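You operate a simulated robot arm through the tools that you are given. There is no shell and no other tool. Be economical: measure what you need, move in short steps, check, and stop when the job is done.

You run a simulated robot arm. Do the job below in one go: nothing can be reset, and whatever is moved stays where it is left.

Task
Take the green brush on the lower shelf of the check bench and put it away on the top of the steel ledge. Take the yellow guard on the top of the check bench and put it away on the top of the steel ledge. Fetch the yellow cloth from the lower shelf of the check bench and set it on the top of the capstan frame. Fetch the pink bag from the lower shelf of the check bench and set it on the green tray. Put the green tag labelled "good" from the plate on trough four in the inside of the hold tub and the green tag that says "05.2 m" on the top of the trough rack. Press the drain button seven three times. Turn the step dial to 3.5 mm. The order is free. Set down upright: yellow guard, pink bag.

The check looks at the end state, three seconds after you hand in, the way a careful person would. Anything else that was tipped, shoved, dropped, spilled or broken makes it a failure. Flat cloth is picked up by pressing the open fingertips on it (5 to 10 N) and closing them slowly along it; thin cloth reads only 2 to 8 mm in the jaws.

Robot
A 7-joint arm with a fingered hand on a trunk, on a base that drives. Base frame: it is fixed to the floor where the robot stands at the start and does not move with it; the origin is under the middle of the robot, x ahead of it, y to its left, z up; the surface under the hand at the start is at about z = 860. Lengths are in mm, angles in degrees, forces in N, time in s.
With the tool pointing down near the work surface it reaches from about 100 to 620 mm from the robot's upright axis, wherever it stands. Its first joint turns from -69.0 to 172.0 degrees. Places, roughly: drain button seven [-2300, -1300, 800]; green brush (9x5x7 cm) [600, 100, 400]; green tag [-2000, -2000, 1000]; green tray (26x17x3 cm) [600, -1100, 400]; inside of the hold tub (19x24 cm) [580, -1960, 720]; pink bag [500, -1250, 500]; step dial [-1700, 5000, 1000]; top of the capstan frame [-2300, 1200, 1000]; top of the steel ledge (301x22 cm) [-2240, -1280, 720]; top of the trough rack [700, -4500, 800]; yellow cloth (8x5x3 cm) [600, -200, 400]; yellow guard (9x8x12 cm) [700, 200, 900]. Payload 3.2 kg.
The tool frame sits at the grasp point between the pads (the TCP): z along the fingers, y along the line on which they close. The tips reach 26 mm beyond it. The gripper opens to 88 mm. The gripper's body begins 30 mm behind the TCP. The gripper is a hand of 5 fingers: y runs from the thumb to the fingers, the wrist lies at [-16, -108, -172] in the tool frame, and closing takes about 1.5 s.
Orientation is that of the tool frame in the base frame, as a unit quaternion [x, y, z, w]. With the fingers straight down and the wrist toward the robot, the tool's x, y and z point along [0, 1, 0], [1, 0, 0] and [0, 0, -1] of the base frame.

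Tools
- The arm moves only by the tool apply_moves. Its argument "increments" is a list of rows, each an object (a shift or turn left out is 0, a gripper value left out holds the last) with "dr": the turn, a rotation vector about the base's x, y, z in units of 6 degrees (1.0 is 6 degrees), a list of three; "dp": the shift along the base's x, y, z in units of 30 mm (1.0 is 30 mm), a list of three. In form: [{"dr": [rx, ry, rz], "dp": [dx, dy, dz]}, ...]. A call has 1 to 12 rows; each row shifts and turns the commanded pose from where the row before left it. "jaw" is the gripper command, from -1 (fully open) to 1 (shut), values between in proportion, set as the call begins (left out, the last holds). A call with a number of a shift or a turn outside -1 to 1 is refused whole. Rows are played at 5 a second. More than 50 mm and 8.6 degrees between two rows, or a gripper value outside its range, and nothing of the call is played. A pose out of reach is approached as far as the arm can. The call stops where the force on the tool passes 40 N (or 10 N more than at its start, if that is more) or the arm is blocked; 0.2 s more then pass. The fingers move at their own pace (about 72 mm/s each) and stop on an object; they squeeze with about 24 N. The grip force told is the motor's: it shows also when the fingers shut on nothing. Time passes only in rows, and 0.2 s behind the last, so rows that do not move let the fingers close. The reply holds the time, the measured pose of the TCP, the force on the tool along the base axes, the opening and the grip force, in the units named above and with some noise, with the torque about the TCP (base axes, N m) and any sound that the robot's microphone picked up, and new pictures: "views" is both (left out), scene, wrist or none.
- Cameras (640 x 400 px; columns grow to the right, rows downward): "scene" is now at [139.1, 7, 1148.6]; the picture's right is [0.02, -1.00, 0.00], its down [-0.40, -0.01, -0.92] and it looks along [0.92, 0.02, -0.40] (base axes); focal length 223 px, centre (320, 200). "wrist" rides on the gripper at [67, -97, -117] in the tool frame; the picture's right is [-0.71, 0.33, -0.62], its down [-0.65, -0.65, 0.39] and it looks along [-0.28, 0.68, 0.68] (tool axes); focal length 234 px, centre (320, 200). There is no depth. A picture from a camera that has moved, and an enlarged one, comes with that camera's place and axes in the base frame and with its lens. The place of the scene camera against the robot may be out by one fixed shift of up to 18 mm in any direction.
- move_column(by): slides the trunk up (or, below 0, down) by that many mm; the arm and the scene camera ride with it, the base frame stays. It gives what a move gives, with no picture.
- steer(legs): drives the robot by 1 to 6 legs, each [ahead, left, turn to the left] in mm, mm and degrees, along the robot's own axes; the way and the turn of a leg run together, so that a leg with both is an arc; at most 1500 mm and 180 degrees a leg. The arm and the cameras ride along, it lands a little off, and it stops where it bumps. It gives what a move gives, and a new picture of the scene camera.
- set_fingers(index, middle, ring, little, thumb_bend, thumb_turn): sets how far each is bent, from 0 (flat) to 100 (curled in); at 30 the hand is open as for a grip, at 70 the pads meet at the TCP. One left out holds its place. A second passes; each finger stops where it meets its share of the squeeze, and holds until it gets a number again. A gripper value or a shape takes the hand back. It gives what a move gives, with no picture; readings hold the bend of each and the force on index, middle, ring, little, thumb and palm. thumb_turn goes from beside the hand (0) to across from the fingers (100), as for a grip.
- set_grasp(shape): the hand has 5 fingers and takes this shape, open, in about a second: jaw (thumb against the fingers, like two jaws); tri (thumb and two fingers); tip (a fingertip pinch); poke (one finger out to press); point (the index stretched); flat (the hand flat); cup (the hand cupped); fist (a fist). The gripper value then closes the fingers along that shape, each until it touches; the sizes above hold for jaw. It gives what a move gives, with no picture.
- aim_head(pan, tilt): turns the head with the scene camera to pan (to the left, within 86 degrees either way) and tilt (down, from -29 to 69), counted from straight ahead of the robot. It gives what a move gives, and a new picture of the scene camera.
- inspect(camera, box): a new picture of the part [left, top, right, bottom] of that camera's present view, enlarged. It takes no simulated time.
- finish_job(): hands the job in; it is judged then, once.

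Work in short steps. Places have to be worked out from the pictures, the camera data and where the tool is seen: move nearer, look again, correct. Check each grasp and each placing, and mend what went wrong. You have 207 turns and 260 pictures in all, those below and enlarged ones among them. Open the gripper and draw the arm clear of the work before you hand the job in, unless the task says otherwise.

The tools are called after "Call:" by a JSON object that holds its "api" and its "payload". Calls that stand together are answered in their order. apply_moves: Moves the arm, as the interface text tells. Its arguments: {"type":"object","properties":{"increments":{"type":"array","items":{"type":"object","properties":{"dr":{"type":"array","items":{"type":"number"}},"dp":{"type":"array","items":{"type":"number"}}}}},"jaw":{"type":"number"},"views":{"type":"string","enum":["both","scene","wrist","none"]}},"required":["increments"]} The other tools are called the same way: move_column (by) slides the trunk up or down; set_grasp (shape) gives the hand a shape; set_fingers (index, middle, ring, little, thumb_bend, thumb_turn) moves the fingers one by one; steer (legs) drives the base; aim_head (pan, tilt) turns the head that bears the scene camera; inspect (camera, box) takes an enlarged picture of a part of a camera's view; finish_job () hands the job in.

At the start:

```text
time: 0.0
tool_pos: [382.0, 92.6, 1060.6]
tcp_rot: [0.707, 0.707, 0.0, 0.0]
contact_force: [-0.1, 0.6, -0.7]
wrist_torque: [-0.01, 0.01, 0.03]
finger_gap: 87.6
grip_force: 0.1
shape: jaw
bend: [30.0, 30.0, 30.0, 30.0, 30.0, 97.0]
finger forces: [0.0, 0.1, 0.0, 0.1, 0.1, 0.0]
trunk travel left (down, up): [-425.0, 415.0]
robot x, y, heading: [5.6, -1.8, 0.0]
head pan, tilt: [1.3, 23.5]
```

scene: 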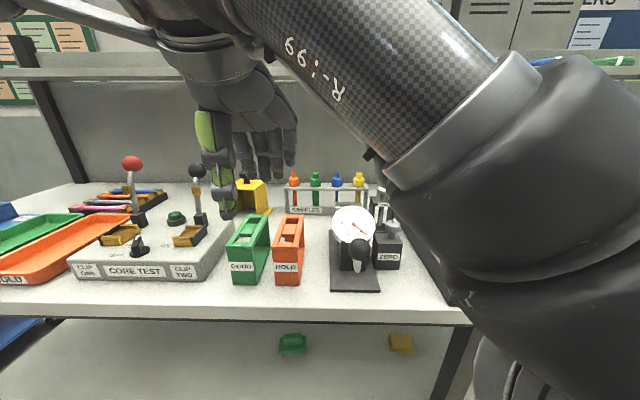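
wrist: 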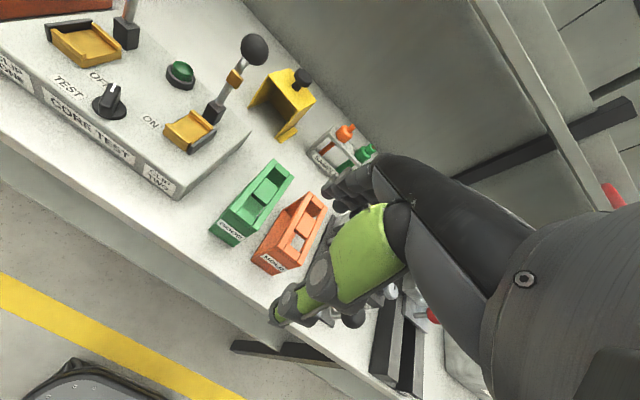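

The guard stands at roughly [700, 200]. I'll enlarge both views to see its shape and the way to it.

Call:
{"api": "inspect", "payload": {"camera": "wrist", "box": [180, 30, 400, 190]}}

Call:
{"api": "inspect", "payload": {"camera": "scene", "box": [180, 130, 380, 255]}}

```text
2.50 times, centred on (290, 110) of wrist
camera zoom: at [284.0, 159.0, 1178.0], right [0.33, -0.71, 0.62], down [-0.65, -0.65, -0.39], along [0.68, -0.28, -0.68], focal length 585 px, centre (395, 425)
```

zoom: 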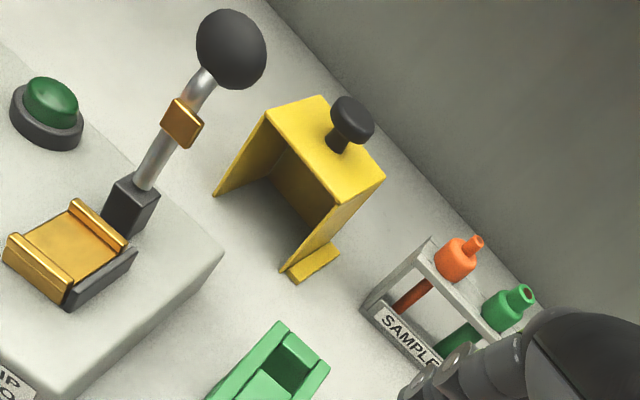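

```text
3.20 times, centred on (280, 192) of scene
camera zoom: at [139.1, 7.0, 1148.6], right [0.02, -1.0, 0.0], down [-0.4, -0.01, -0.92], along [0.92, 0.02, -0.4], focal length 713 px, centre (448, 224)
```

zoom: 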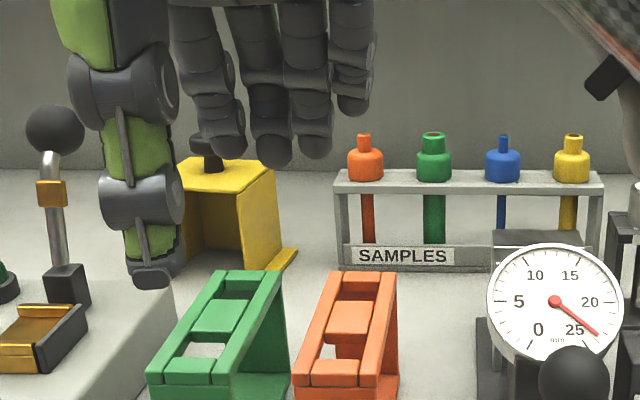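

The guard is a U cover with a mushroom knob on top, at about [671, 203], and it's out of reach from here. I'll look down to see how close the base may drive.

Call:
{"api": "aim_head", "payload": {"pan": 0, "tilt": 60}}

```text
time: 1.0
tool_pos: [382.7, 93.1, 1061.2]
tcp_rot: [0.707, 0.707, 0.0, 0.0]
contact_force: [0.5, 0.6, 0.6]
wrist_torque: [-0.05, -0.01, 0.01]
finger_gap: 87.9
grip_force: 0.1
shape: jaw
bend: [30.0, 30.0, 30.0, 30.0, 30.0, 97.0]
finger forces: [0.0, 0.0, 0.1, 0.0, 0.0, 0.0]
trunk travel left (down, up): [-425.0, 415.0]
robot x, y, heading: [-2.1, 0.1, 0.2]
head pan, tilt: [0.0, 60.0]
camera scene: at [113.3, 4.9, 1096.1], right [0.0, -1.0, 0.0], down [-0.87, 0.0, -0.5], along [0.5, 0.0, -0.87], focal length 223 px, centre (320, 200)
```

scene: 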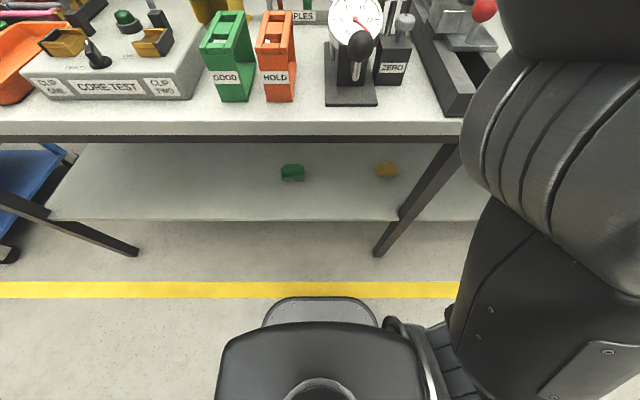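

The base has about 200 mm free ahead of it. The knob triangulates to about [660, 202, 982], with a lever ball near [543, 246, 1026]. I'll raise the hand and yaw it 36° so the wrist stays clear of the lever, then drive in.

Call:
{"api": "apply_moves", "payload": {"increments": [{"dp": [0, 0, 1], "dr": [0, 0, 1]}, {"dp": [0, 0, 1], "dr": [0, 0, 1]}, {"dp": [0, 0, 1], "dr": [0, 0, 1]}, {"dp": [0, 0, 1], "dr": [0, 0, 1]}, {"dr": [0, 0, 1]}, {"dr": [0, 0, 1]}], "views": "none"}}

Call:
{"api": "steer", "payload": {"legs": [[120, 100, 0]]}}

Call:
{"api": "aim_head", "payload": {"pan": 5, "tilt": 30}}

```text
time: 2.4
tool_pos: [358.9, 74.2, 1116.2]
tcp_rot: [0.453, 0.892, 0.001, 0.0]
contact_force: [0.5, -1.3, 0.2]
wrist_torque: [-0.04, 0.0, -0.01]
finger_gap: 87.8
grip_force: 0.0
shape: jaw
bend: [30.0, 30.0, 30.0, 30.0, 30.0, 97.0]
finger forces: [0.1, 0.0, 0.0, 0.0, 0.1, 0.0]
out of reach, approached as far as the arm can: row 2, 3, 4
trunk travel left (down, up): [-425.0, 415.0]
robot x, y, heading: [0.4, 2.2, -0.4]
head pan, tilt: [0.0, 60.0]
```

```text
time: 3.8
tool_pos: [482.9, 174.6, 1115.2]
tcp_rot: [0.454, 0.891, 0.0, 0.0]
contact_force: [0.2, 0.3, -0.1]
wrist_torque: [-0.03, 0.02, 0.05]
finger_gap: 88.0
grip_force: 0.1
shape: jaw
bend: [30.0, 30.0, 30.0, 30.0, 30.0, 97.0]
finger forces: [0.0, 0.1, 0.0, 0.0, 0.0, 0.1]
trunk travel left (down, up): [-425.0, 415.0]
robot x, y, heading: [124.5, 101.7, 0.1]
head pan, tilt: [0.0, 60.0]
camera scene: at [236.3, 106.0, 1096.0], right [0.0, -1.0, 0.0], down [-0.87, 0.0, -0.5], along [0.5, 0.0, -0.87], focal length 223 px, centre (320, 200)
```

scene: 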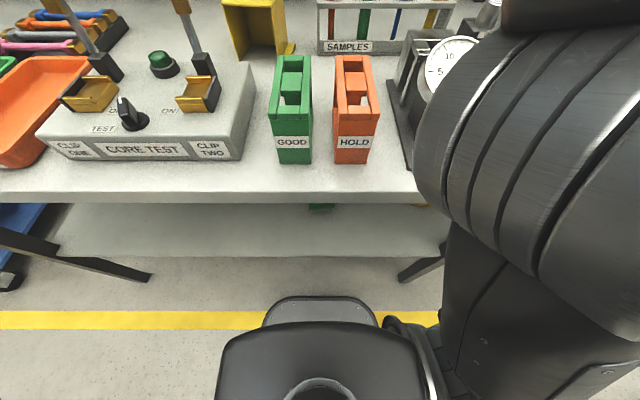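

```text
time: 4.8
tool_pos: [482.6, 175.0, 1115.3]
tcp_rot: [0.454, 0.891, 0.001, 0.0]
contact_force: [-0.6, 0.1, 0.1]
wrist_torque: [0.0, -0.01, 0.0]
finger_gap: 88.0
grip_force: 0.1
shape: jaw
bend: [30.0, 30.0, 30.0, 30.0, 30.0, 97.0]
finger forces: [0.0, 0.0, 0.0, 0.0, 0.0, 0.0]
trunk travel left (down, up): [-425.0, 415.0]
robot x, y, heading: [124.5, 103.1, -0.1]
head pan, tilt: [5.0, 30.0]
camera scene: at [259.2, 113.4, 1138.1], right [0.09, -1.0, 0.0], down [-0.5, -0.04, -0.87], along [0.86, 0.08, -0.5], focal length 223 px, centre (320, 200)
```

scene: 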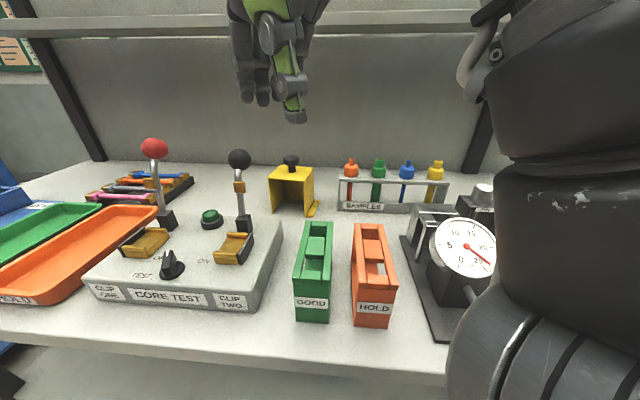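

Clear so far. I'll move the hand toward the knob at height and check with the wrist camera.

Call:
{"api": "apply_moves", "payload": {"increments": [{"dp": [1, 0, 0]}, {"dp": [1, 0, 0]}, {"dp": [1, 0.2, 0]}, {"dp": [1, 0.2, -0.2]}, {"dp": [1, 0.2, -0.3]}]}}

```text
time: 6.0
tool_pos: [547.5, 171.7, 1079.2]
tcp_rot: [0.454, 0.891, 0.003, 0.0]
contact_force: [-0.4, 0.6, 0.3]
wrist_torque: [-0.01, -0.01, 0.0]
finger_gap: 87.8
grip_force: 0.0
shape: jaw
bend: [30.0, 30.0, 30.0, 30.0, 30.0, 97.0]
finger forces: [0.1, 0.1, 0.0, 0.0, 0.1, 0.0]
out of reach, approached as far as the arm can: row 1, 2, 3, 4, 5
trunk travel left (down, up): [-425.0, 415.0]
robot x, y, heading: [121.8, 101.3, -0.2]
head pan, tilt: [5.0, 30.0]
camera scene: at [259.3, 113.2, 1138.2], right [0.09, -1.0, 0.0], down [-0.5, -0.04, -0.87], along [0.86, 0.08, -0.5], focal length 223 px, centre (320, 200)
camera wrist: at [428.0, 168.2, 1196.0], right [0.68, -0.38, 0.62], down [-0.15, -0.91, -0.39], along [0.72, 0.17, -0.68], focal length 234 px, centre (320, 200)
```

scene: 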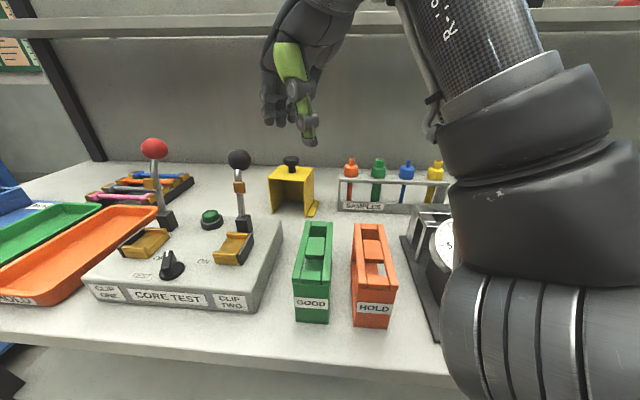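
wrist: 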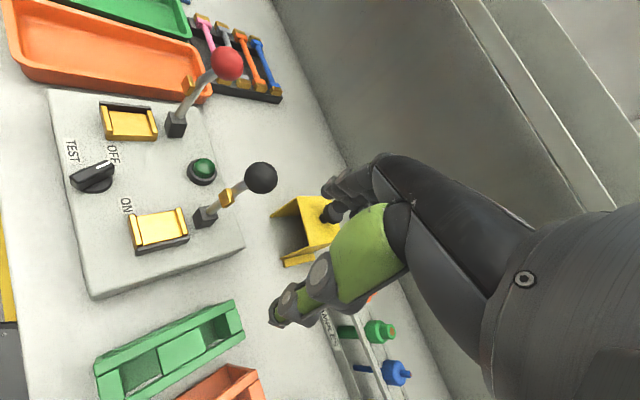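

The arm is at its reach limit this high up. I'll raise the trunk so the arm works lower, and move a bit closer.

Call:
{"api": "move_column", "payload": {"by": 130}}

Call:
{"api": "steer", "payload": {"legs": [[45, 20, 0]]}}

Call:
{"api": "apply_moves", "payload": {"increments": [{"dp": [0, 0, -1]}, {"dp": [0, 0, -1]}, {"dp": [0.7, 0, -1]}, {"dp": [0.7, 0, 0]}]}}

```text
time: 7.6
tool_pos: [547.1, 171.8, 1208.5]
tcp_rot: [0.455, 0.891, 0.002, -0.001]
contact_force: [0.0, 0.1, 0.3]
wrist_torque: [0.02, 0.01, 0.0]
finger_gap: 87.8
grip_force: 0.0
shape: jaw
bend: [30.0, 30.0, 30.0, 30.0, 30.0, 97.0]
finger forces: [0.0, 0.0, 0.0, 0.1, 0.1, 0.0]
trunk travel left (down, up): [-555.0, 285.0]
robot x, y, heading: [123.3, 101.9, -0.1]
head pan, tilt: [5.0, 30.0]
```

```text
time: 8.5
tool_pos: [593.0, 192.6, 1208.8]
tcp_rot: [0.455, 0.891, 0.001, 0.0]
contact_force: [0.3, 0.1, -1.3]
wrist_torque: [-0.02, 0.01, -0.02]
finger_gap: 87.8
grip_force: 0.1
shape: jaw
bend: [30.0, 30.0, 30.0, 30.0, 30.0, 97.0]
finger forces: [0.0, 0.0, 0.1, 0.1, 0.0, 0.0]
trunk travel left (down, up): [-555.0, 285.0]
robot x, y, heading: [166.9, 117.9, -0.1]
head pan, tilt: [5.0, 30.0]
camera scene: at [305.3, 133.8, 1268.0], right [0.09, -1.0, 0.0], down [-0.5, -0.04, -0.87], along [0.86, 0.07, -0.5], focal length 223 px, centre (320, 200)
```

scene: 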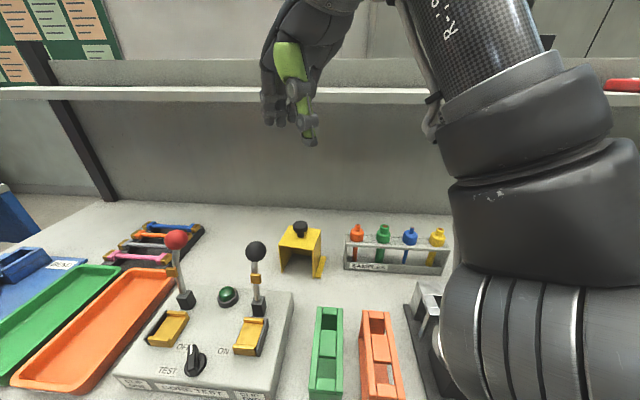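

```text
time: 9.5
tool_pos: [632.4, 191.0, 1120.5]
tcp_rot: [0.454, 0.891, 0.002, 0.0]
contact_force: [-0.5, 0.4, -0.7]
wrist_torque: [0.0, -0.01, 0.0]
finger_gap: 87.8
grip_force: 0.0
shape: jaw
bend: [30.0, 30.0, 30.0, 30.0, 30.0, 97.0]
finger forces: [0.0, 0.1, 0.0, 0.0, 0.0, 0.1]
trunk travel left (down, up): [-555.0, 285.0]
robot x, y, heading: [169.6, 117.0, 0.1]
head pan, tilt: [5.0, 30.0]
camera scene: at [303.9, 133.7, 1268.2], right [0.09, -1.0, 0.0], down [-0.5, -0.04, -0.87], along [0.86, 0.08, -0.5], focal length 223 px, centre (320, 200)
camera wrist: at [513.0, 187.8, 1237.4], right [0.68, -0.38, 0.62], down [-0.15, -0.91, -0.39], along [0.72, 0.17, -0.68], focal length 234 px, centre (320, 200)
```

scene: 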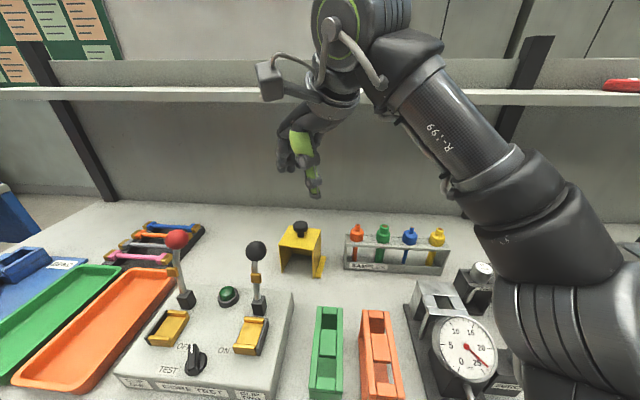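
wrist: 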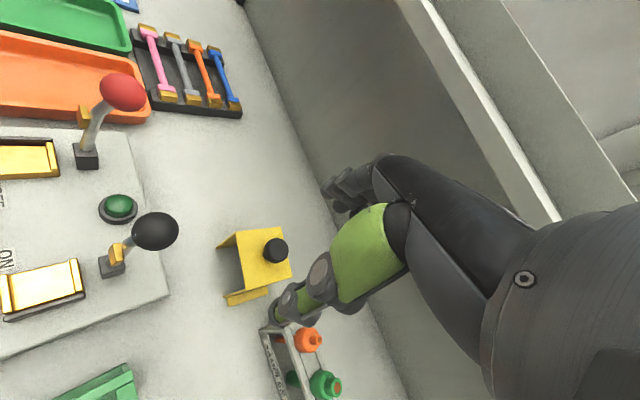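

The wrist and scene views agree: knob at about [675, 204, 980]. I'll move above it and descend to z≈1030.

Call:
{"api": "apply_moves", "payload": {"increments": [{"dp": [0.72, 0.22, 0]}, {"dp": [0.71, 0.21, -0.5]}, {"dp": [0, 0, -1]}, {"dp": [0, 0, -0.9]}, {"dp": [0, 0, -0.6]}]}}

```text
time: 10.7
tool_pos: [679.8, 204.8, 1028.9]
tcp_rot: [0.455, 0.891, 0.001, 0.0]
contact_force: [-0.5, 0.0, -0.1]
wrist_torque: [-0.04, 0.0, -0.01]
finger_gap: 87.5
grip_force: 0.0
shape: jaw
bend: [30.0, 30.0, 30.0, 30.0, 30.0, 97.0]
finger forces: [0.1, 0.0, 0.1, 0.0, 0.0, 0.1]
trunk travel left (down, up): [-555.0, 285.0]
robot x, y, heading: [168.1, 120.0, 0.0]
head pan, tilt: [5.0, 30.0]
camera scene: at [304.4, 133.0, 1268.2], right [0.09, -1.0, 0.0], down [-0.5, -0.04, -0.87], along [0.86, 0.08, -0.5], focal length 223 px, centre (320, 200)
camera wrist: at [559.0, 201.8, 1146.2], right [0.68, -0.38, 0.62], down [-0.15, -0.91, -0.39], along [0.72, 0.17, -0.68], focal length 234 px, centre (320, 200)
```

scene: 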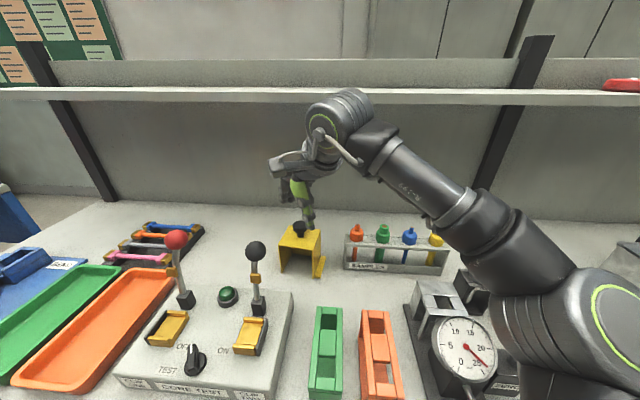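
wrist: 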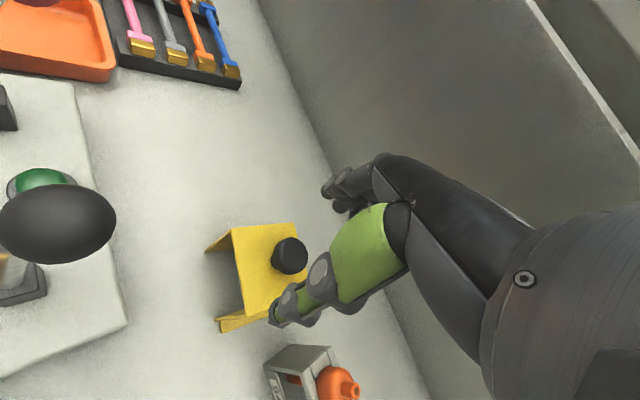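

Alignment is good: the knob sits about 5 mm nearer in x. I'll descend to z≈982.

Call:
{"api": "apply_moves", "payload": {"increments": [{"dp": [-0.17, -0.03, -0.5]}, {"dp": [0, 0, -0.6]}, {"dp": [0, 0, -0.45]}]}}

Call:
{"api": "inspect", "payload": {"camera": "scene", "box": [230, 150, 390, 290]}}

```text
time: 11.5
tool_pos: [673.3, 205.1, 982.1]
tcp_rot: [0.455, 0.891, 0.001, 0.0]
contact_force: [0.1, 0.3, -0.2]
wrist_torque: [0.05, 0.0, -0.01]
finger_gap: 87.7
grip_force: 0.0
shape: jaw
bend: [30.0, 30.0, 30.0, 30.0, 30.0, 97.0]
finger forces: [0.1, 0.1, 0.1, 0.1, 0.0, 0.1]
trunk travel left (down, up): [-555.0, 285.0]
robot x, y, heading: [169.8, 121.6, -0.1]
head pan, tilt: [5.0, 30.0]
camera scene: at [304.3, 133.1, 1268.2], right [0.09, -1.0, 0.0], down [-0.5, -0.04, -0.87], along [0.86, 0.08, -0.5], focal length 223 px, centre (320, 200)
camera wrist: at [553.6, 201.0, 1099.6], right [0.68, -0.38, 0.62], down [-0.15, -0.91, -0.39], along [0.72, 0.17, -0.68], focal length 234 px, centre (320, 200)
```

scene: 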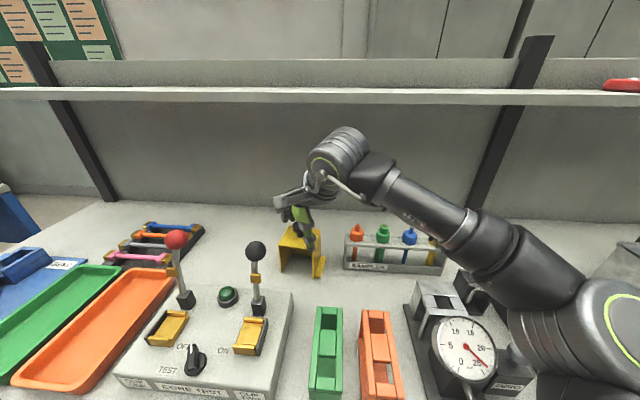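
wrist: 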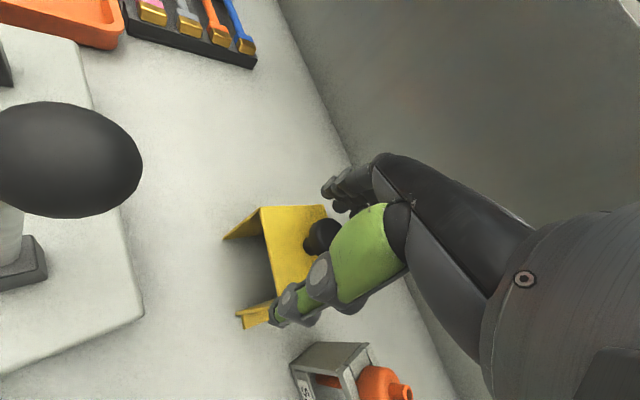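

```text
2.86 times, centred on (310, 220) of scene
camera zoom: at [304.3, 133.1, 1268.2], right [0.09, -1.0, 0.0], down [-0.5, -0.04, -0.87], along [0.86, 0.08, -0.5], focal length 636 px, centre (349, 143)
```

zoom: 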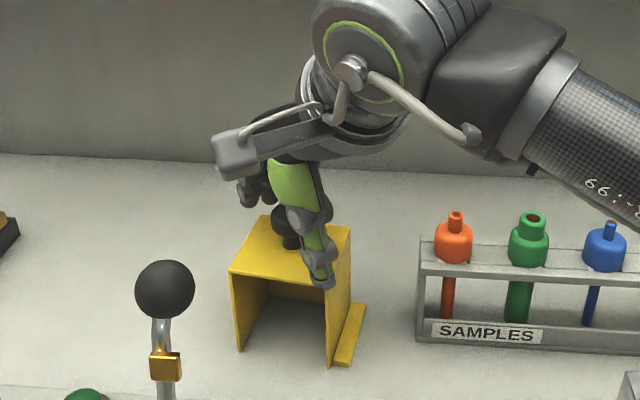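

The knob is between the thumb and the fingers. I'll close the gripper.

Call:
{"api": "apply_moves", "payload": {"increments": [{}, {}, {}, {}, {}, {}, {}, {}], "jaw": 1, "views": "wrist"}}

```text
time: 13.3
tool_pos: [673.3, 204.5, 982.5]
tcp_rot: [0.455, 0.891, 0.003, 0.0]
contact_force: [-0.4, 0.0, -0.3]
wrist_torque: [-0.02, 0.0, 0.0]
finger_gap: 14.1
grip_force: 24.8
shape: jaw
bend: [71.0, 55.0, 71.0, 70.0, 92.0, 100.0]
finger forces: [0.0, 6.6, 9.2, 0.0, 21.8, 0.1]
trunk travel left (down, up): [-555.0, 285.0]
robot x, y, heading: [169.6, 118.9, -0.1]
head pan, tilt: [5.0, 30.0]
camera wrist: at [553.7, 201.1, 1099.7], right [0.68, -0.38, 0.62], down [-0.15, -0.91, -0.39], along [0.72, 0.17, -0.68], focal length 234 px, centre (320, 200)
```

wrist: 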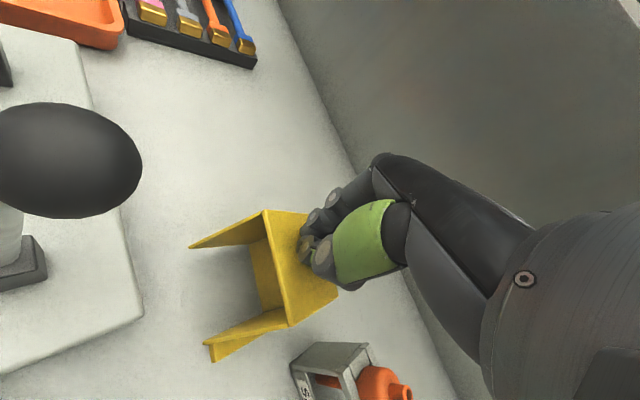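

It's gripped, with the guard yawed slightly. I'll lift it and check.

Call:
{"api": "apply_moves", "payload": {"increments": [{"dp": [0, 0, 0.5]}, {"dp": [0, 0, 1]}, {"dp": [0, 0, 1]}, {"dp": [0, 0, 1]}]}}

```text
time: 14.3
tool_pos: [672.9, 206.7, 1087.1]
tcp_rot: [0.454, 0.891, 0.001, 0.001]
contact_force: [-0.3, -0.5, -0.3]
wrist_torque: [-0.01, -0.02, 0.0]
finger_gap: 14.0
grip_force: 24.3
shape: jaw
bend: [71.0, 55.0, 71.0, 70.0, 92.0, 100.0]
finger forces: [0.1, 6.6, 9.0, 0.0, 21.6, 0.1]
trunk travel left (down, up): [-555.0, 285.0]
robot x, y, heading: [161.7, 122.1, 0.0]
head pan, tilt: [5.0, 30.0]
camera scene: at [303.8, 133.7, 1268.2], right [0.09, -1.0, 0.0], down [-0.5, -0.04, -0.87], along [0.86, 0.08, -0.5], focal length 223 px, centre (320, 200)
camera wrist: at [554.3, 202.2, 1203.6], right [0.68, -0.38, 0.62], down [-0.15, -0.91, -0.39], along [0.72, 0.17, -0.68], focal length 234 px, centre (320, 200)
```

scene: 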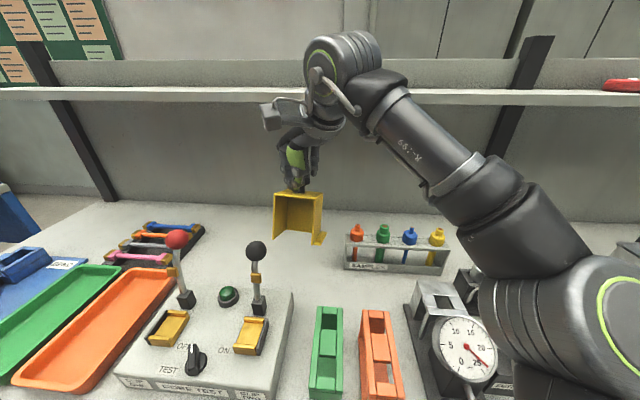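
wrist: 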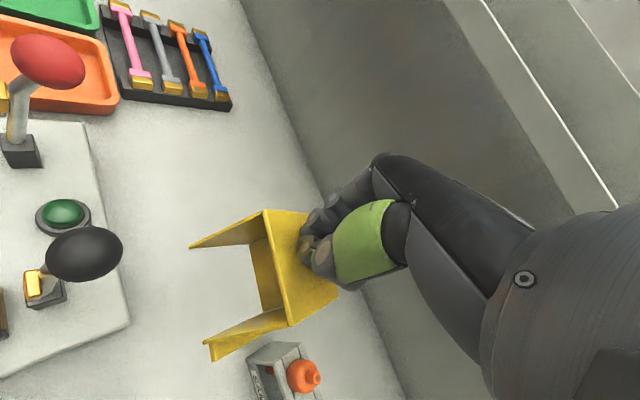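

The guard is held and hanging upright. I'll raise the trunk so it clears the lever, draw the arm in and back off.

Call:
{"api": "move_column", "payload": {"by": 110}}

Call:
{"api": "apply_moves", "payload": {"increments": [{"dp": [-1, -0.2, 0]}, {"dp": [-1, -0.3, 0]}, {"dp": [-1, -0.3, 0]}, {"dp": [-1, -0.3, 0]}, {"dp": [-1, -0.3, 0]}, {"dp": [-1, -0.3, 0]}], "views": "none"}}

Call:
{"api": "steer", "payload": {"legs": [[-500, 0, 0], [0, 0, 150]]}}

```text
time: 15.7
tool_pos: [673.7, 205.9, 1195.0]
tcp_rot: [0.455, 0.891, 0.001, -0.001]
contact_force: [-0.1, -0.8, -1.8]
wrist_torque: [0.0, 0.01, 0.03]
finger_gap: 14.0
grip_force: 23.9
shape: jaw
bend: [71.0, 55.0, 71.0, 70.0, 92.0, 100.0]
finger forces: [0.0, 6.7, 9.0, 0.1, 21.7, 0.0]
trunk travel left (down, up): [-665.0, 175.0]
robot x, y, heading: [167.4, 124.0, 0.3]
head pan, tilt: [5.0, 30.0]
```

```text
time: 17.1
tool_pos: [493.9, 153.4, 1196.3]
tcp_rot: [0.455, 0.89, 0.002, 0.001]
contact_force: [-1.1, 0.2, -1.8]
wrist_torque: [-0.04, -0.01, -0.02]
finger_gap: 13.9
grip_force: 24.0
shape: jaw
bend: [71.0, 55.0, 71.0, 70.0, 92.0, 100.0]
finger forces: [0.0, 6.5, 8.8, 0.0, 22.1, 0.1]
trunk travel left (down, up): [-665.0, 175.0]
robot x, y, heading: [166.1, 119.5, 0.1]
head pan, tilt: [5.0, 30.0]
```

```text
time: 26.3
tool_pos: [-631.3, 235.8, 1195.8]
tcp_rot: [0.761, -0.648, -0.001, 0.001]
contact_force: [-0.3, 0.8, -1.3]
wrist_torque: [-0.02, 0.03, 0.02]
finger_gap: 13.8
grip_force: 24.2
shape: jaw
bend: [71.0, 55.0, 71.0, 70.0, 92.0, 100.0]
finger forces: [0.1, 6.3, 8.3, 0.0, 19.7, 0.1]
trunk travel left (down, up): [-665.0, 175.0]
robot x, y, heading: [-320.3, 122.2, 153.1]
head pan, tilt: [5.0, 30.0]
camera scene: at [-454.7, 181.1, 1378.2], right [0.37, 0.93, 0.0], down [0.46, -0.19, -0.87], along [-0.8, 0.32, -0.5], focal length 223 px, centre (320, 200)
```

scene: 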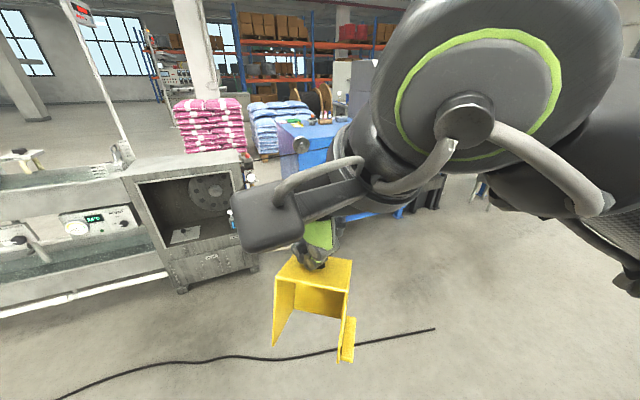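

I'm turned around; troughs and a cabinet are to the left, a cable lies on the floor. I'll look left.

Call:
{"api": "aim_head", "payload": {"pan": 60, "tilt": 18}}

Call:
{"api": "aim_head", "payload": {"pan": 15, "tilt": 18}}

```text
time: 27.5
tool_pos: [-629.9, 235.5, 1195.8]
tcp_rot: [0.761, -0.649, 0.0, 0.0]
contact_force: [0.5, -0.2, -2.1]
wrist_torque: [0.01, 0.03, -0.02]
finger_gap: 13.7
grip_force: 24.2
shape: jaw
bend: [71.0, 55.0, 71.0, 70.0, 92.0, 100.0]
finger forces: [0.1, 6.3, 8.2, 0.0, 19.7, 0.0]
trunk travel left (down, up): [-665.0, 175.0]
robot x, y, heading: [-322.0, 119.0, 153.2]
head pan, tilt: [60.0, 18.0]
camera scene: at [-448.8, 96.5, 1397.5], right [-0.55, 0.84, 0.0], down [0.26, 0.17, -0.95], along [-0.8, -0.52, -0.31], focal length 223 px, centre (320, 200)
```

scene: 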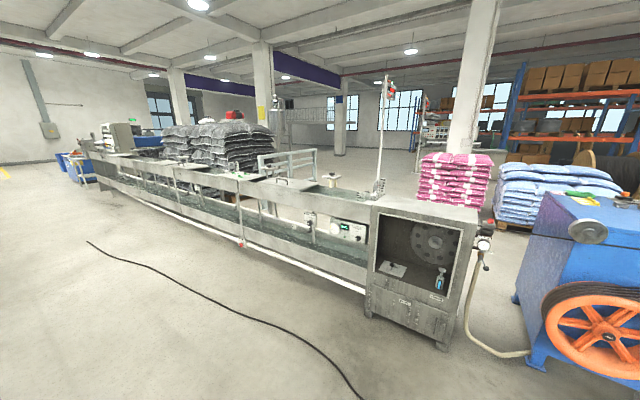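

```text
time: 28.7
tool_pos: [-629.4, 237.6, 1196.3]
tcp_rot: [0.761, -0.649, 0.0, 0.002]
contact_force: [0.3, 0.0, -1.4]
wrist_torque: [0.02, 0.0, 0.0]
finger_gap: 13.8
grip_force: 24.1
shape: jaw
bend: [71.0, 55.0, 71.0, 70.0, 92.0, 100.0]
finger forces: [0.0, 6.4, 8.3, 0.0, 19.7, 0.1]
trunk travel left (down, up): [-665.0, 175.0]
robot x, y, heading: [-320.2, 125.2, 153.3]
head pan, tilt: [15.0, 18.0]
camera scene: at [-462.1, 166.5, 1397.5], right [0.2, 0.98, 0.0], down [0.3, -0.06, -0.95], along [-0.93, 0.19, -0.31], focal length 223 px, centre (320, 200)
```

scene: 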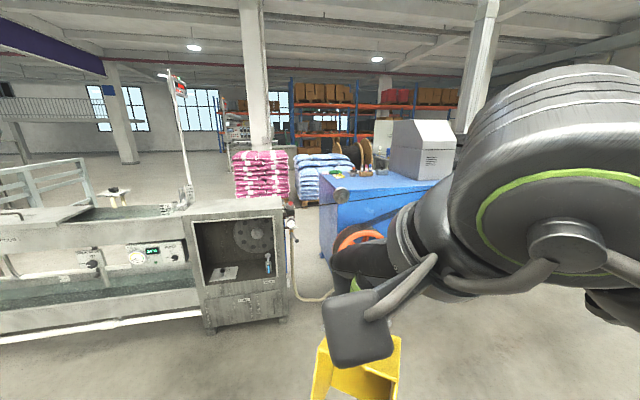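

The trough line with its recessed face is at x≈-2100, and the blue capstan frame is to the right. Before crossing it, I want to see what the black line on the floor is.

Call:
{"api": "aim_head", "payload": {"pan": 50, "tilt": 45}}

```text
time: 29.7
tool_pos: [-631.3, 235.5, 1197.0]
tcp_rot: [0.761, -0.648, -0.001, 0.002]
contact_force: [0.6, 0.0, -2.8]
wrist_torque: [-0.02, 0.05, 0.04]
finger_gap: 13.9
grip_force: 24.2
shape: jaw
bend: [71.0, 55.0, 71.0, 70.0, 92.0, 100.0]
finger forces: [0.0, 6.4, 8.3, 0.0, 19.7, 0.0]
trunk travel left (down, up): [-665.0, 175.0]
robot x, y, heading: [-322.0, 121.3, 152.9]
head pan, tilt: [50.0, 45.0]
camera scene: at [-445.5, 115.5, 1355.6], right [-0.39, 0.92, 0.0], down [0.65, 0.28, -0.71], along [-0.65, -0.28, -0.71], focal length 223 px, centre (320, 200)
```

scene: 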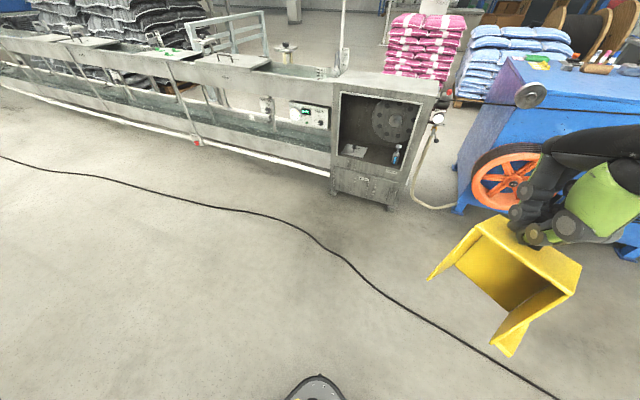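

It's a thin floor line running the whole length of the hall, so I'll cross it. I'm driving to about [-1500, -700] and facing the trough line.

Call:
{"api": "steer", "payload": {"legs": [[678, 1267, 0], [0, 0, 27]]}}

Call:
{"api": "aim_head", "payload": {"pan": 15, "tilt": 35}}

```text
time: 38.2
tool_pos: [-1824.7, -760.4, 1196.1]
tcp_rot: [0.899, -0.438, 0.0, 0.0]
contact_force: [-0.3, 0.0, -1.5]
wrist_torque: [0.02, -0.02, -0.01]
finger_gap: 13.6
grip_force: 23.6
shape: jaw
bend: [71.0, 56.0, 71.0, 70.0, 92.0, 100.0]
finger forces: [0.1, 6.5, 8.1, 0.0, 19.6, 0.1]
trunk travel left (down, up): [-665.0, 175.0]
robot x, y, heading: [-1498.2, -710.9, -178.0]
head pan, tilt: [50.0, 45.0]
camera scene: at [-1602.6, -775.0, 1355.5], right [-0.79, 0.61, 0.0], down [0.43, 0.56, -0.71], along [-0.43, -0.56, -0.71], focal length 223 px, centre (320, 200)
```

scene: 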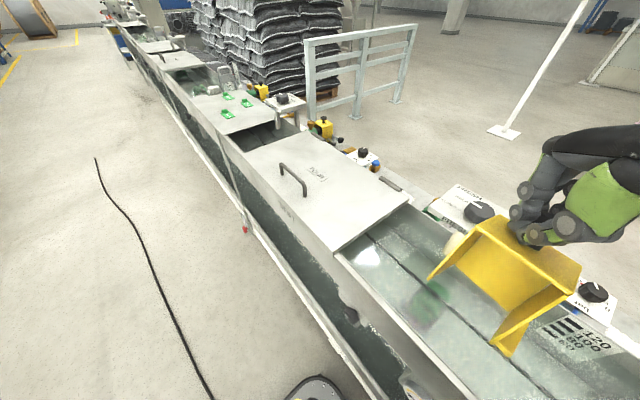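

```text
time: 39.2
tool_pos: [-1824.8, -760.5, 1195.5]
tcp_rot: [0.899, -0.438, -0.001, 0.0]
contact_force: [0.1, -0.7, -1.3]
wrist_torque: [-0.02, 0.0, -0.01]
finger_gap: 13.6
grip_force: 24.0
shape: jaw
bend: [71.0, 56.0, 71.0, 70.0, 92.0, 100.0]
finger forces: [0.1, 6.5, 8.1, 0.0, 19.6, 0.0]
trunk travel left (down, up): [-665.0, 175.0]
robot x, y, heading: [-1500.8, -713.6, -177.8]
head pan, tilt: [15.0, 35.0]
camera scene: at [-1636.7, -736.7, 1370.3], right [-0.29, 0.96, 0.0], down [0.55, 0.17, -0.82], along [-0.78, -0.24, -0.57], focal length 223 px, centre (320, 200)
```

scene: 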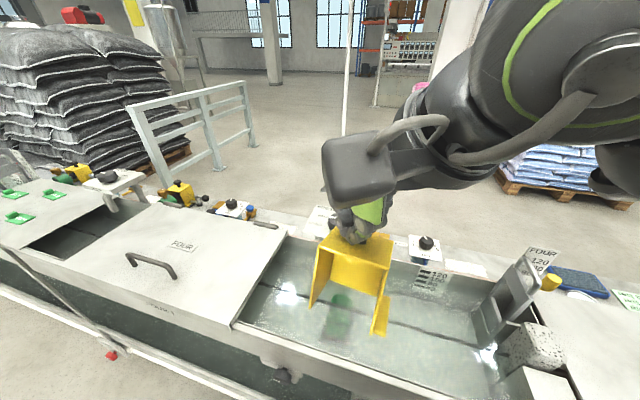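

The trough is a water tank. What may be the ledge, with its buttons, seems to run behind the trough's far wall. I'll enlarge to see.

Call:
{"api": "inspect", "payload": {"camera": "scene", "box": [0, 140, 320, 340]}}

Call:
{"api": "inspect", "payload": {"camera": "scene", "box": [300, 180, 640, 392]}}

Call:
{"api": "aim_head", "payload": {"pan": 60, "tilt": 69}}

```text
2.00 times, centred on (160, 240) of scene
camera zoom: at [-1636.7, -736.7, 1370.3], right [-0.29, 0.96, 0.0], down [0.55, 0.17, -0.82], along [-0.78, -0.24, -0.57], focal length 446 px, centre (640, 120)
```

zoom: 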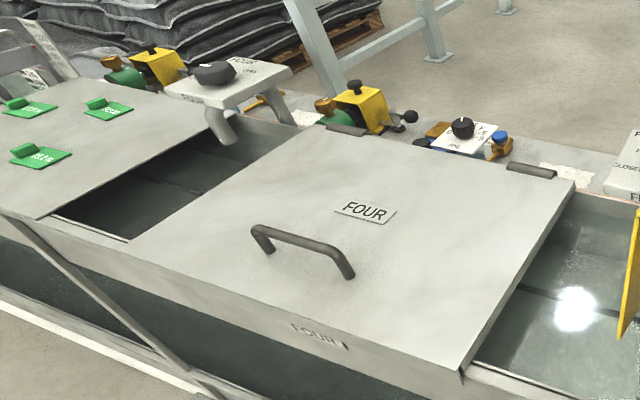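

```text
1.88 times, centred on (470, 286) of scene
camera zoom: at [-1636.7, -736.7, 1370.3], right [-0.29, 0.96, 0.0], down [0.55, 0.17, -0.82], along [-0.78, -0.24, -0.57], focal length 419 px, centre (38, 38)
```

zoom: 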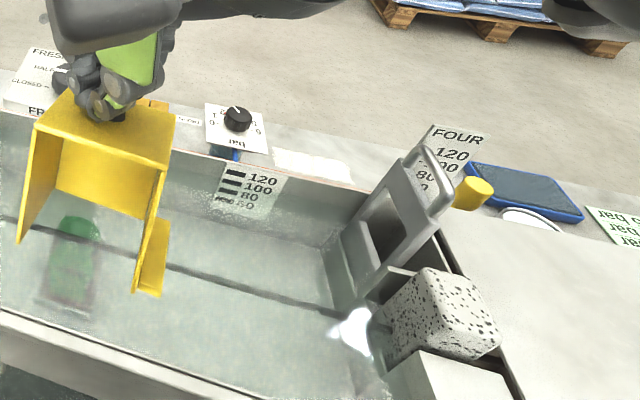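

```text
time: 40.4
tool_pos: [-1825.8, -760.6, 1196.1]
tcp_rot: [0.899, -0.438, -0.001, 0.001]
contact_force: [-0.5, -0.1, -1.0]
wrist_torque: [0.0, 0.02, -0.02]
finger_gap: 14.0
grip_force: 24.2
shape: jaw
bend: [71.0, 56.0, 71.0, 70.0, 92.0, 100.0]
finger forces: [0.1, 6.5, 8.3, 0.0, 19.7, 0.0]
trunk travel left (down, up): [-665.0, 175.0]
robot x, y, heading: [-1499.4, -713.1, -178.2]
head pan, tilt: [60.0, 68.8]
camera scene: at [-1578.8, -760.2, 1326.7], right [-0.88, 0.47, 0.0], down [0.44, 0.82, -0.36], along [-0.17, -0.32, -0.93], focal length 223 px, centre (320, 200)
```

scene: 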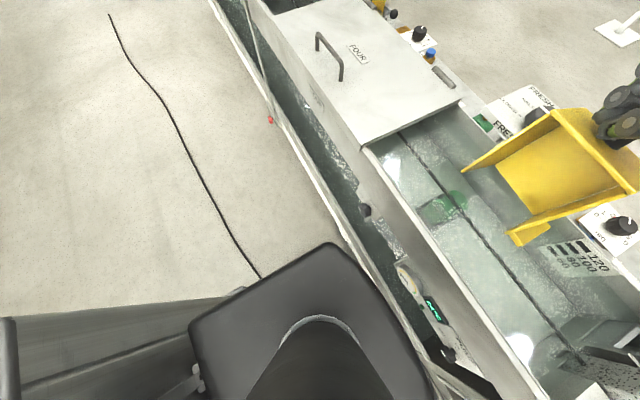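

The ledge with its valves faces the far side (its labels are upside down from here), so I should work from behind the line. I'll back off and look at the gap between the end cabinet and the capstan frame.

Call:
{"api": "steer", "payload": {"legs": [[-350, 0, 0], [0, -600, -60]]}}

Call:
{"api": "aim_head", "payload": {"pan": 15, "tilt": 25}}

```text
time: 45.6
tool_pos: [-1084.7, 60.9, 1195.4]
tcp_rot: [-0.56, 0.829, 0.001, -0.001]
contact_force: [0.3, 0.9, -1.5]
wrist_torque: [0.03, 0.02, 0.01]
finger_gap: 13.6
grip_force: 24.5
shape: jaw
bend: [71.0, 56.0, 71.0, 70.0, 92.0, 100.0]
finger forces: [0.2, 6.3, 8.1, 0.1, 19.5, 0.1]
trunk travel left (down, up): [-665.0, 175.0]
robot x, y, heading: [-881.5, -200.0, 122.2]
head pan, tilt: [60.0, 68.8]
cut short: leg 2
camera scene: at [-966.1, -152.7, 1326.7], right [-0.04, 1.0, 0.0], down [0.93, 0.04, -0.36], along [-0.36, -0.01, -0.93], focal length 223 px, centre (320, 200)
```

scene: 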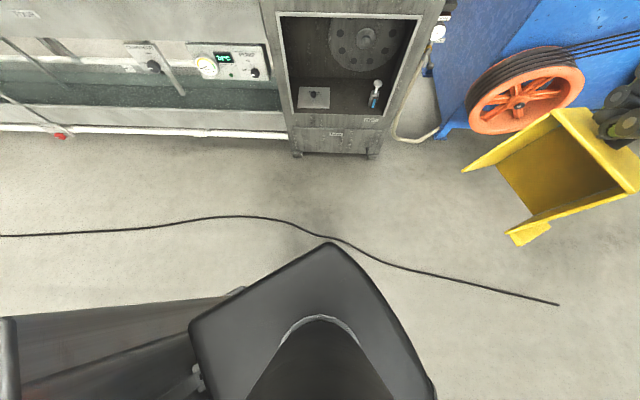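

```text
time: 46.7
tool_pos: [-1085.0, 61.1, 1196.4]
tcp_rot: [-0.561, 0.828, 0.0, -0.001]
contact_force: [-0.1, -0.1, -1.0]
wrist_torque: [0.02, -0.03, 0.01]
finger_gap: 13.7
grip_force: 24.0
shape: jaw
bend: [71.0, 56.0, 71.0, 70.0, 92.0, 100.0]
finger forces: [0.1, 6.3, 8.1, 0.0, 19.4, 0.1]
trunk travel left (down, up): [-665.0, 175.0]
robot x, y, heading: [-880.5, -199.2, 122.2]
head pan, tilt: [15.0, 25.0]
camera scene: at [-978.2, -88.2, 1386.0], right [0.68, 0.73, 0.0], down [0.31, -0.29, -0.91], along [-0.67, 0.61, -0.42], focal length 223 px, centre (320, 200)
```

scene: 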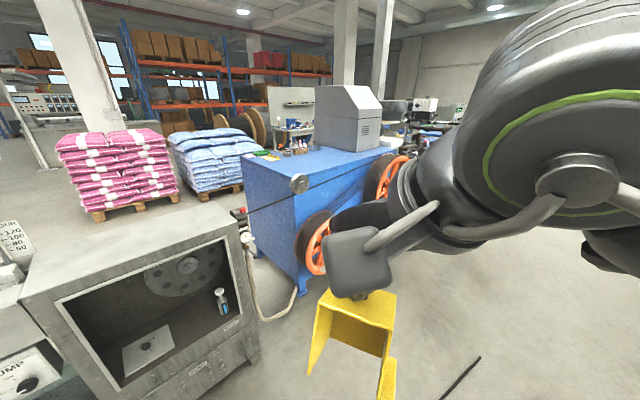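

The taut product cable runs between the cabinet and the capstan, so the gap is closed. I'll drive past the capstan's front to see whether there's a way round on the +y side.

Call:
{"api": "steer", "payload": {"legs": [[668, -535, 0], [500, -400, 0], [0, 0, -20]]}}

Call:
{"api": "aim_head", "payload": {"pan": 40, "tilt": 20}}

```text
time: 55.5
tool_pos: [-780.2, 1595.3, 1196.5]
tcp_rot: [-0.401, 0.916, 0.001, 0.0]
contact_force: [0.0, 0.2, -1.8]
wrist_torque: [0.0, 0.0, -0.01]
finger_gap: 13.7
grip_force: 23.9
shape: jaw
bend: [71.0, 56.0, 71.0, 70.0, 92.0, 100.0]
finger forces: [0.2, 6.3, 8.0, 0.1, 19.3, 0.0]
trunk travel left (down, up): [-665.0, 175.0]
robot x, y, heading: [-679.6, 1280.5, 101.4]
head pan, tilt: [15.0, 25.0]
camera scene: at [-736.6, 1418.0, 1386.1], right [0.9, 0.44, 0.0], down [0.19, -0.38, -0.91], along [-0.4, 0.81, -0.42], focal length 223 px, centre (320, 200)
```

scene: 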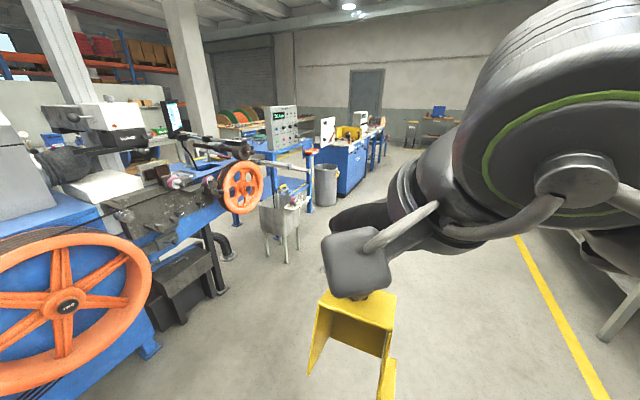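

```text
time: 56.4
tool_pos: [-782.3, 1596.0, 1196.7]
tcp_rot: [-0.401, 0.916, 0.001, 0.0]
contact_force: [0.0, -0.1, -1.5]
wrist_torque: [0.0, 0.03, -0.02]
finger_gap: 13.7
grip_force: 24.0
shape: jaw
bend: [71.0, 56.0, 71.0, 70.0, 92.0, 100.0]
finger forces: [0.2, 6.3, 7.9, 0.0, 19.3, 0.0]
trunk travel left (down, up): [-665.0, 175.0]
robot x, y, heading: [-685.9, 1281.7, 101.2]
head pan, tilt: [40.0, 20.0]
camera scene: at [-768.5, 1393.8, 1394.2], right [0.63, 0.78, 0.0], down [0.27, -0.21, -0.94], along [-0.73, 0.59, -0.34], focal length 223 px, centre (320, 200)
```

scene: 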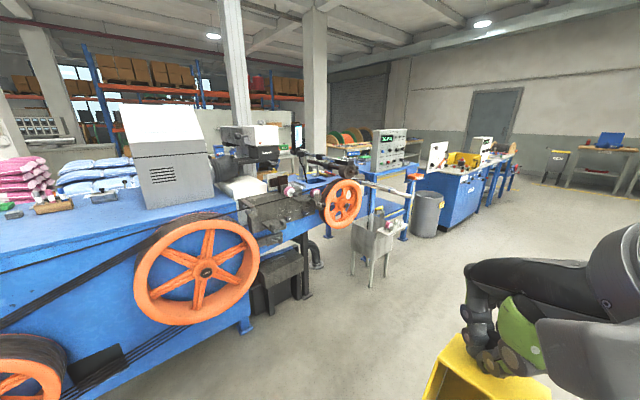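

The line runs a long way in both directions, so I'll work over the trough from the front, which looks just within reach. I'm driving to the front of the trough near y≈-450 and looking again.

Call:
{"api": "steer", "payload": {"legs": [[0, 0, 79], [300, 860, 0], [300, 860, 0]]}}

Call:
{"api": "aim_head", "payload": {"pan": 10, "tilt": 35}}

```text
time: 69.0
tool_pos: [-1570.4, -471.5, 1195.1]
tcp_rot: [0.89, -0.456, 0.0, 0.001]
contact_force: [0.5, -0.8, -0.5]
wrist_torque: [-0.01, 0.01, -0.02]
finger_gap: 13.7
grip_force: 24.3
shape: jaw
bend: [71.0, 56.0, 71.0, 70.0, 92.0, 100.0]
finger forces: [0.1, 6.2, 7.9, 0.1, 19.0, 0.0]
trunk travel left (down, up): [-665.0, 175.0]
robot x, y, heading: [-1246.4, -435.5, 180.2]
head pan, tilt: [40.0, 20.0]
camera scene: at [-1368.7, -492.4, 1394.2], right [-0.64, 0.77, 0.0], down [0.26, 0.22, -0.94], along [-0.72, -0.6, -0.34], focal length 223 px, centre (320, 200)
```

scene: 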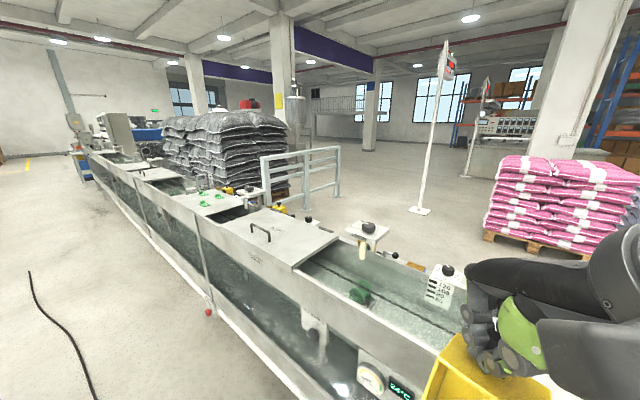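

```text
time: 69.9
tool_pos: [-1570.9, -471.7, 1196.2]
tcp_rot: [0.89, -0.457, -0.001, 0.001]
contact_force: [-1.0, 0.4, -1.7]
wrist_torque: [-0.03, -0.01, 0.01]
finger_gap: 13.6
grip_force: 24.1
shape: jaw
bend: [71.0, 56.0, 71.0, 70.0, 92.0, 100.0]
finger forces: [0.1, 6.2, 7.9, 0.0, 19.2, 0.1]
trunk travel left (down, up): [-665.0, 175.0]
robot x, y, heading: [-1241.8, -437.4, 179.7]
head pan, tilt: [10.0, 35.0]
camera scene: at [-1383.8, -447.7, 1370.4], right [-0.17, 0.99, 0.0], down [0.56, 0.1, -0.82], along [-0.81, -0.14, -0.57], focal length 223 px, centre (320, 200)
```

scene: 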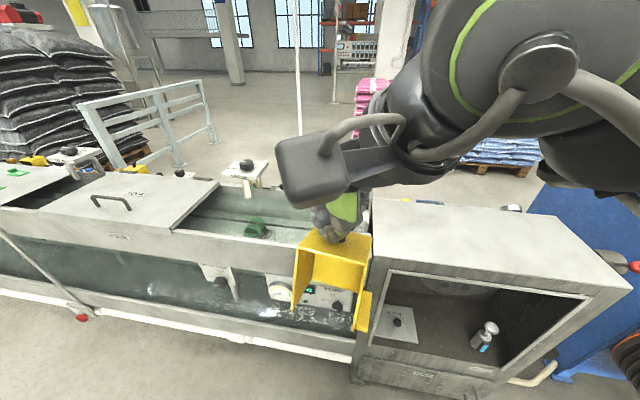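

I'll move closer, at about [-1500, -650], and look down over the trough at the ledge with the hand pulled back.

Call:
{"api": "steer", "payload": {"legs": [[255, 215, 0]]}}

Call:
{"api": "apply_moves", "payload": {"increments": [{"dp": [0.5, 1, 0.3], "dr": [0, 0, -1]}, {"dp": [0.5, 1, 0.3], "dr": [0, 0, -1]}, {"dp": [0.3, 1, 0], "dr": [0, 0, -1]}, {"dp": [0, 1, 0], "dr": [0, 0, -1]}, {"dp": [0, 1, 0], "dr": [0, 0, -1]}, {"dp": [0, 1, 0], "dr": [0, 0, -1]}], "views": "scene"}}

```text
time: 72.1
tool_pos: [-1821.2, -680.7, 1196.2]
tcp_rot: [0.888, -0.461, 0.0, 0.001]
contact_force: [-0.5, -0.6, -1.5]
wrist_torque: [-0.02, -0.05, -0.02]
finger_gap: 14.0
grip_force: 23.9
shape: jaw
bend: [71.0, 56.0, 71.0, 70.0, 92.0, 100.0]
finger forces: [0.1, 6.2, 7.9, 0.0, 19.1, 0.0]
trunk travel left (down, up): [-665.0, 175.0]
robot x, y, heading: [-1490.9, -647.0, 179.3]
head pan, tilt: [10.0, 35.0]
camera scene: at [-1633.5, -658.1, 1370.3], right [-0.16, 0.99, 0.0], down [0.57, 0.09, -0.82], along [-0.81, -0.13, -0.57], focal length 223 px, centre (320, 200)
```

scene: 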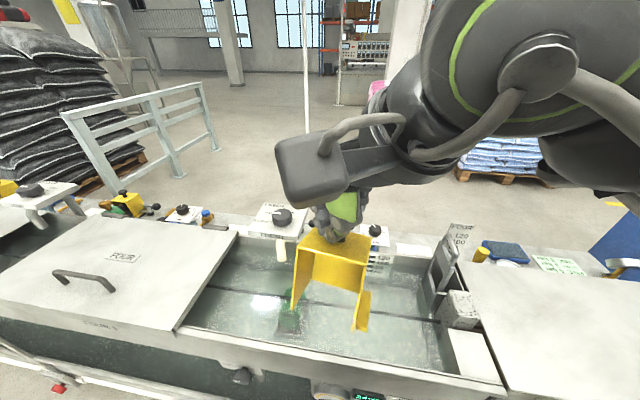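

```text
time: 73.5
tool_pos: [-1780.6, -501.7, 1214.2]
tcp_rot: [-0.702, 0.713, 0.001, -0.002]
contact_force: [1.1, 1.1, -0.5]
wrist_torque: [0.01, 0.01, 0.0]
finger_gap: 13.6
grip_force: 24.7
shape: jaw
bend: [71.0, 56.0, 71.0, 70.0, 92.0, 100.0]
finger forces: [0.1, 6.3, 8.0, 0.1, 19.6, 0.0]
trunk travel left (down, up): [-665.0, 175.0]
robot x, y, heading: [-1490.6, -645.2, 179.5]
head pan, tilt: [10.0, 35.0]
camera scene: at [-1632.7, -656.7, 1370.4], right [-0.16, 0.99, 0.0], down [0.57, 0.09, -0.82], along [-0.81, -0.13, -0.57], focal length 223 px, centre (320, 200)
```

scene: 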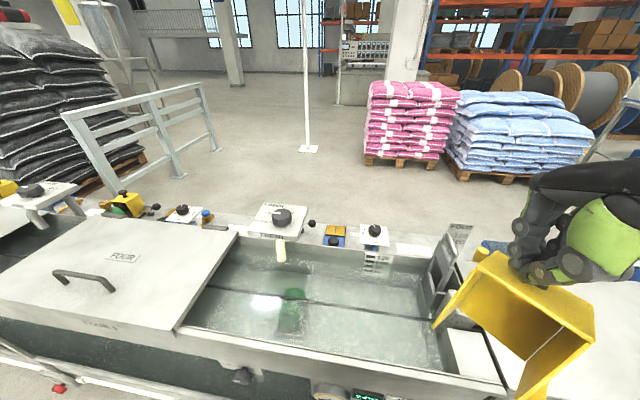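

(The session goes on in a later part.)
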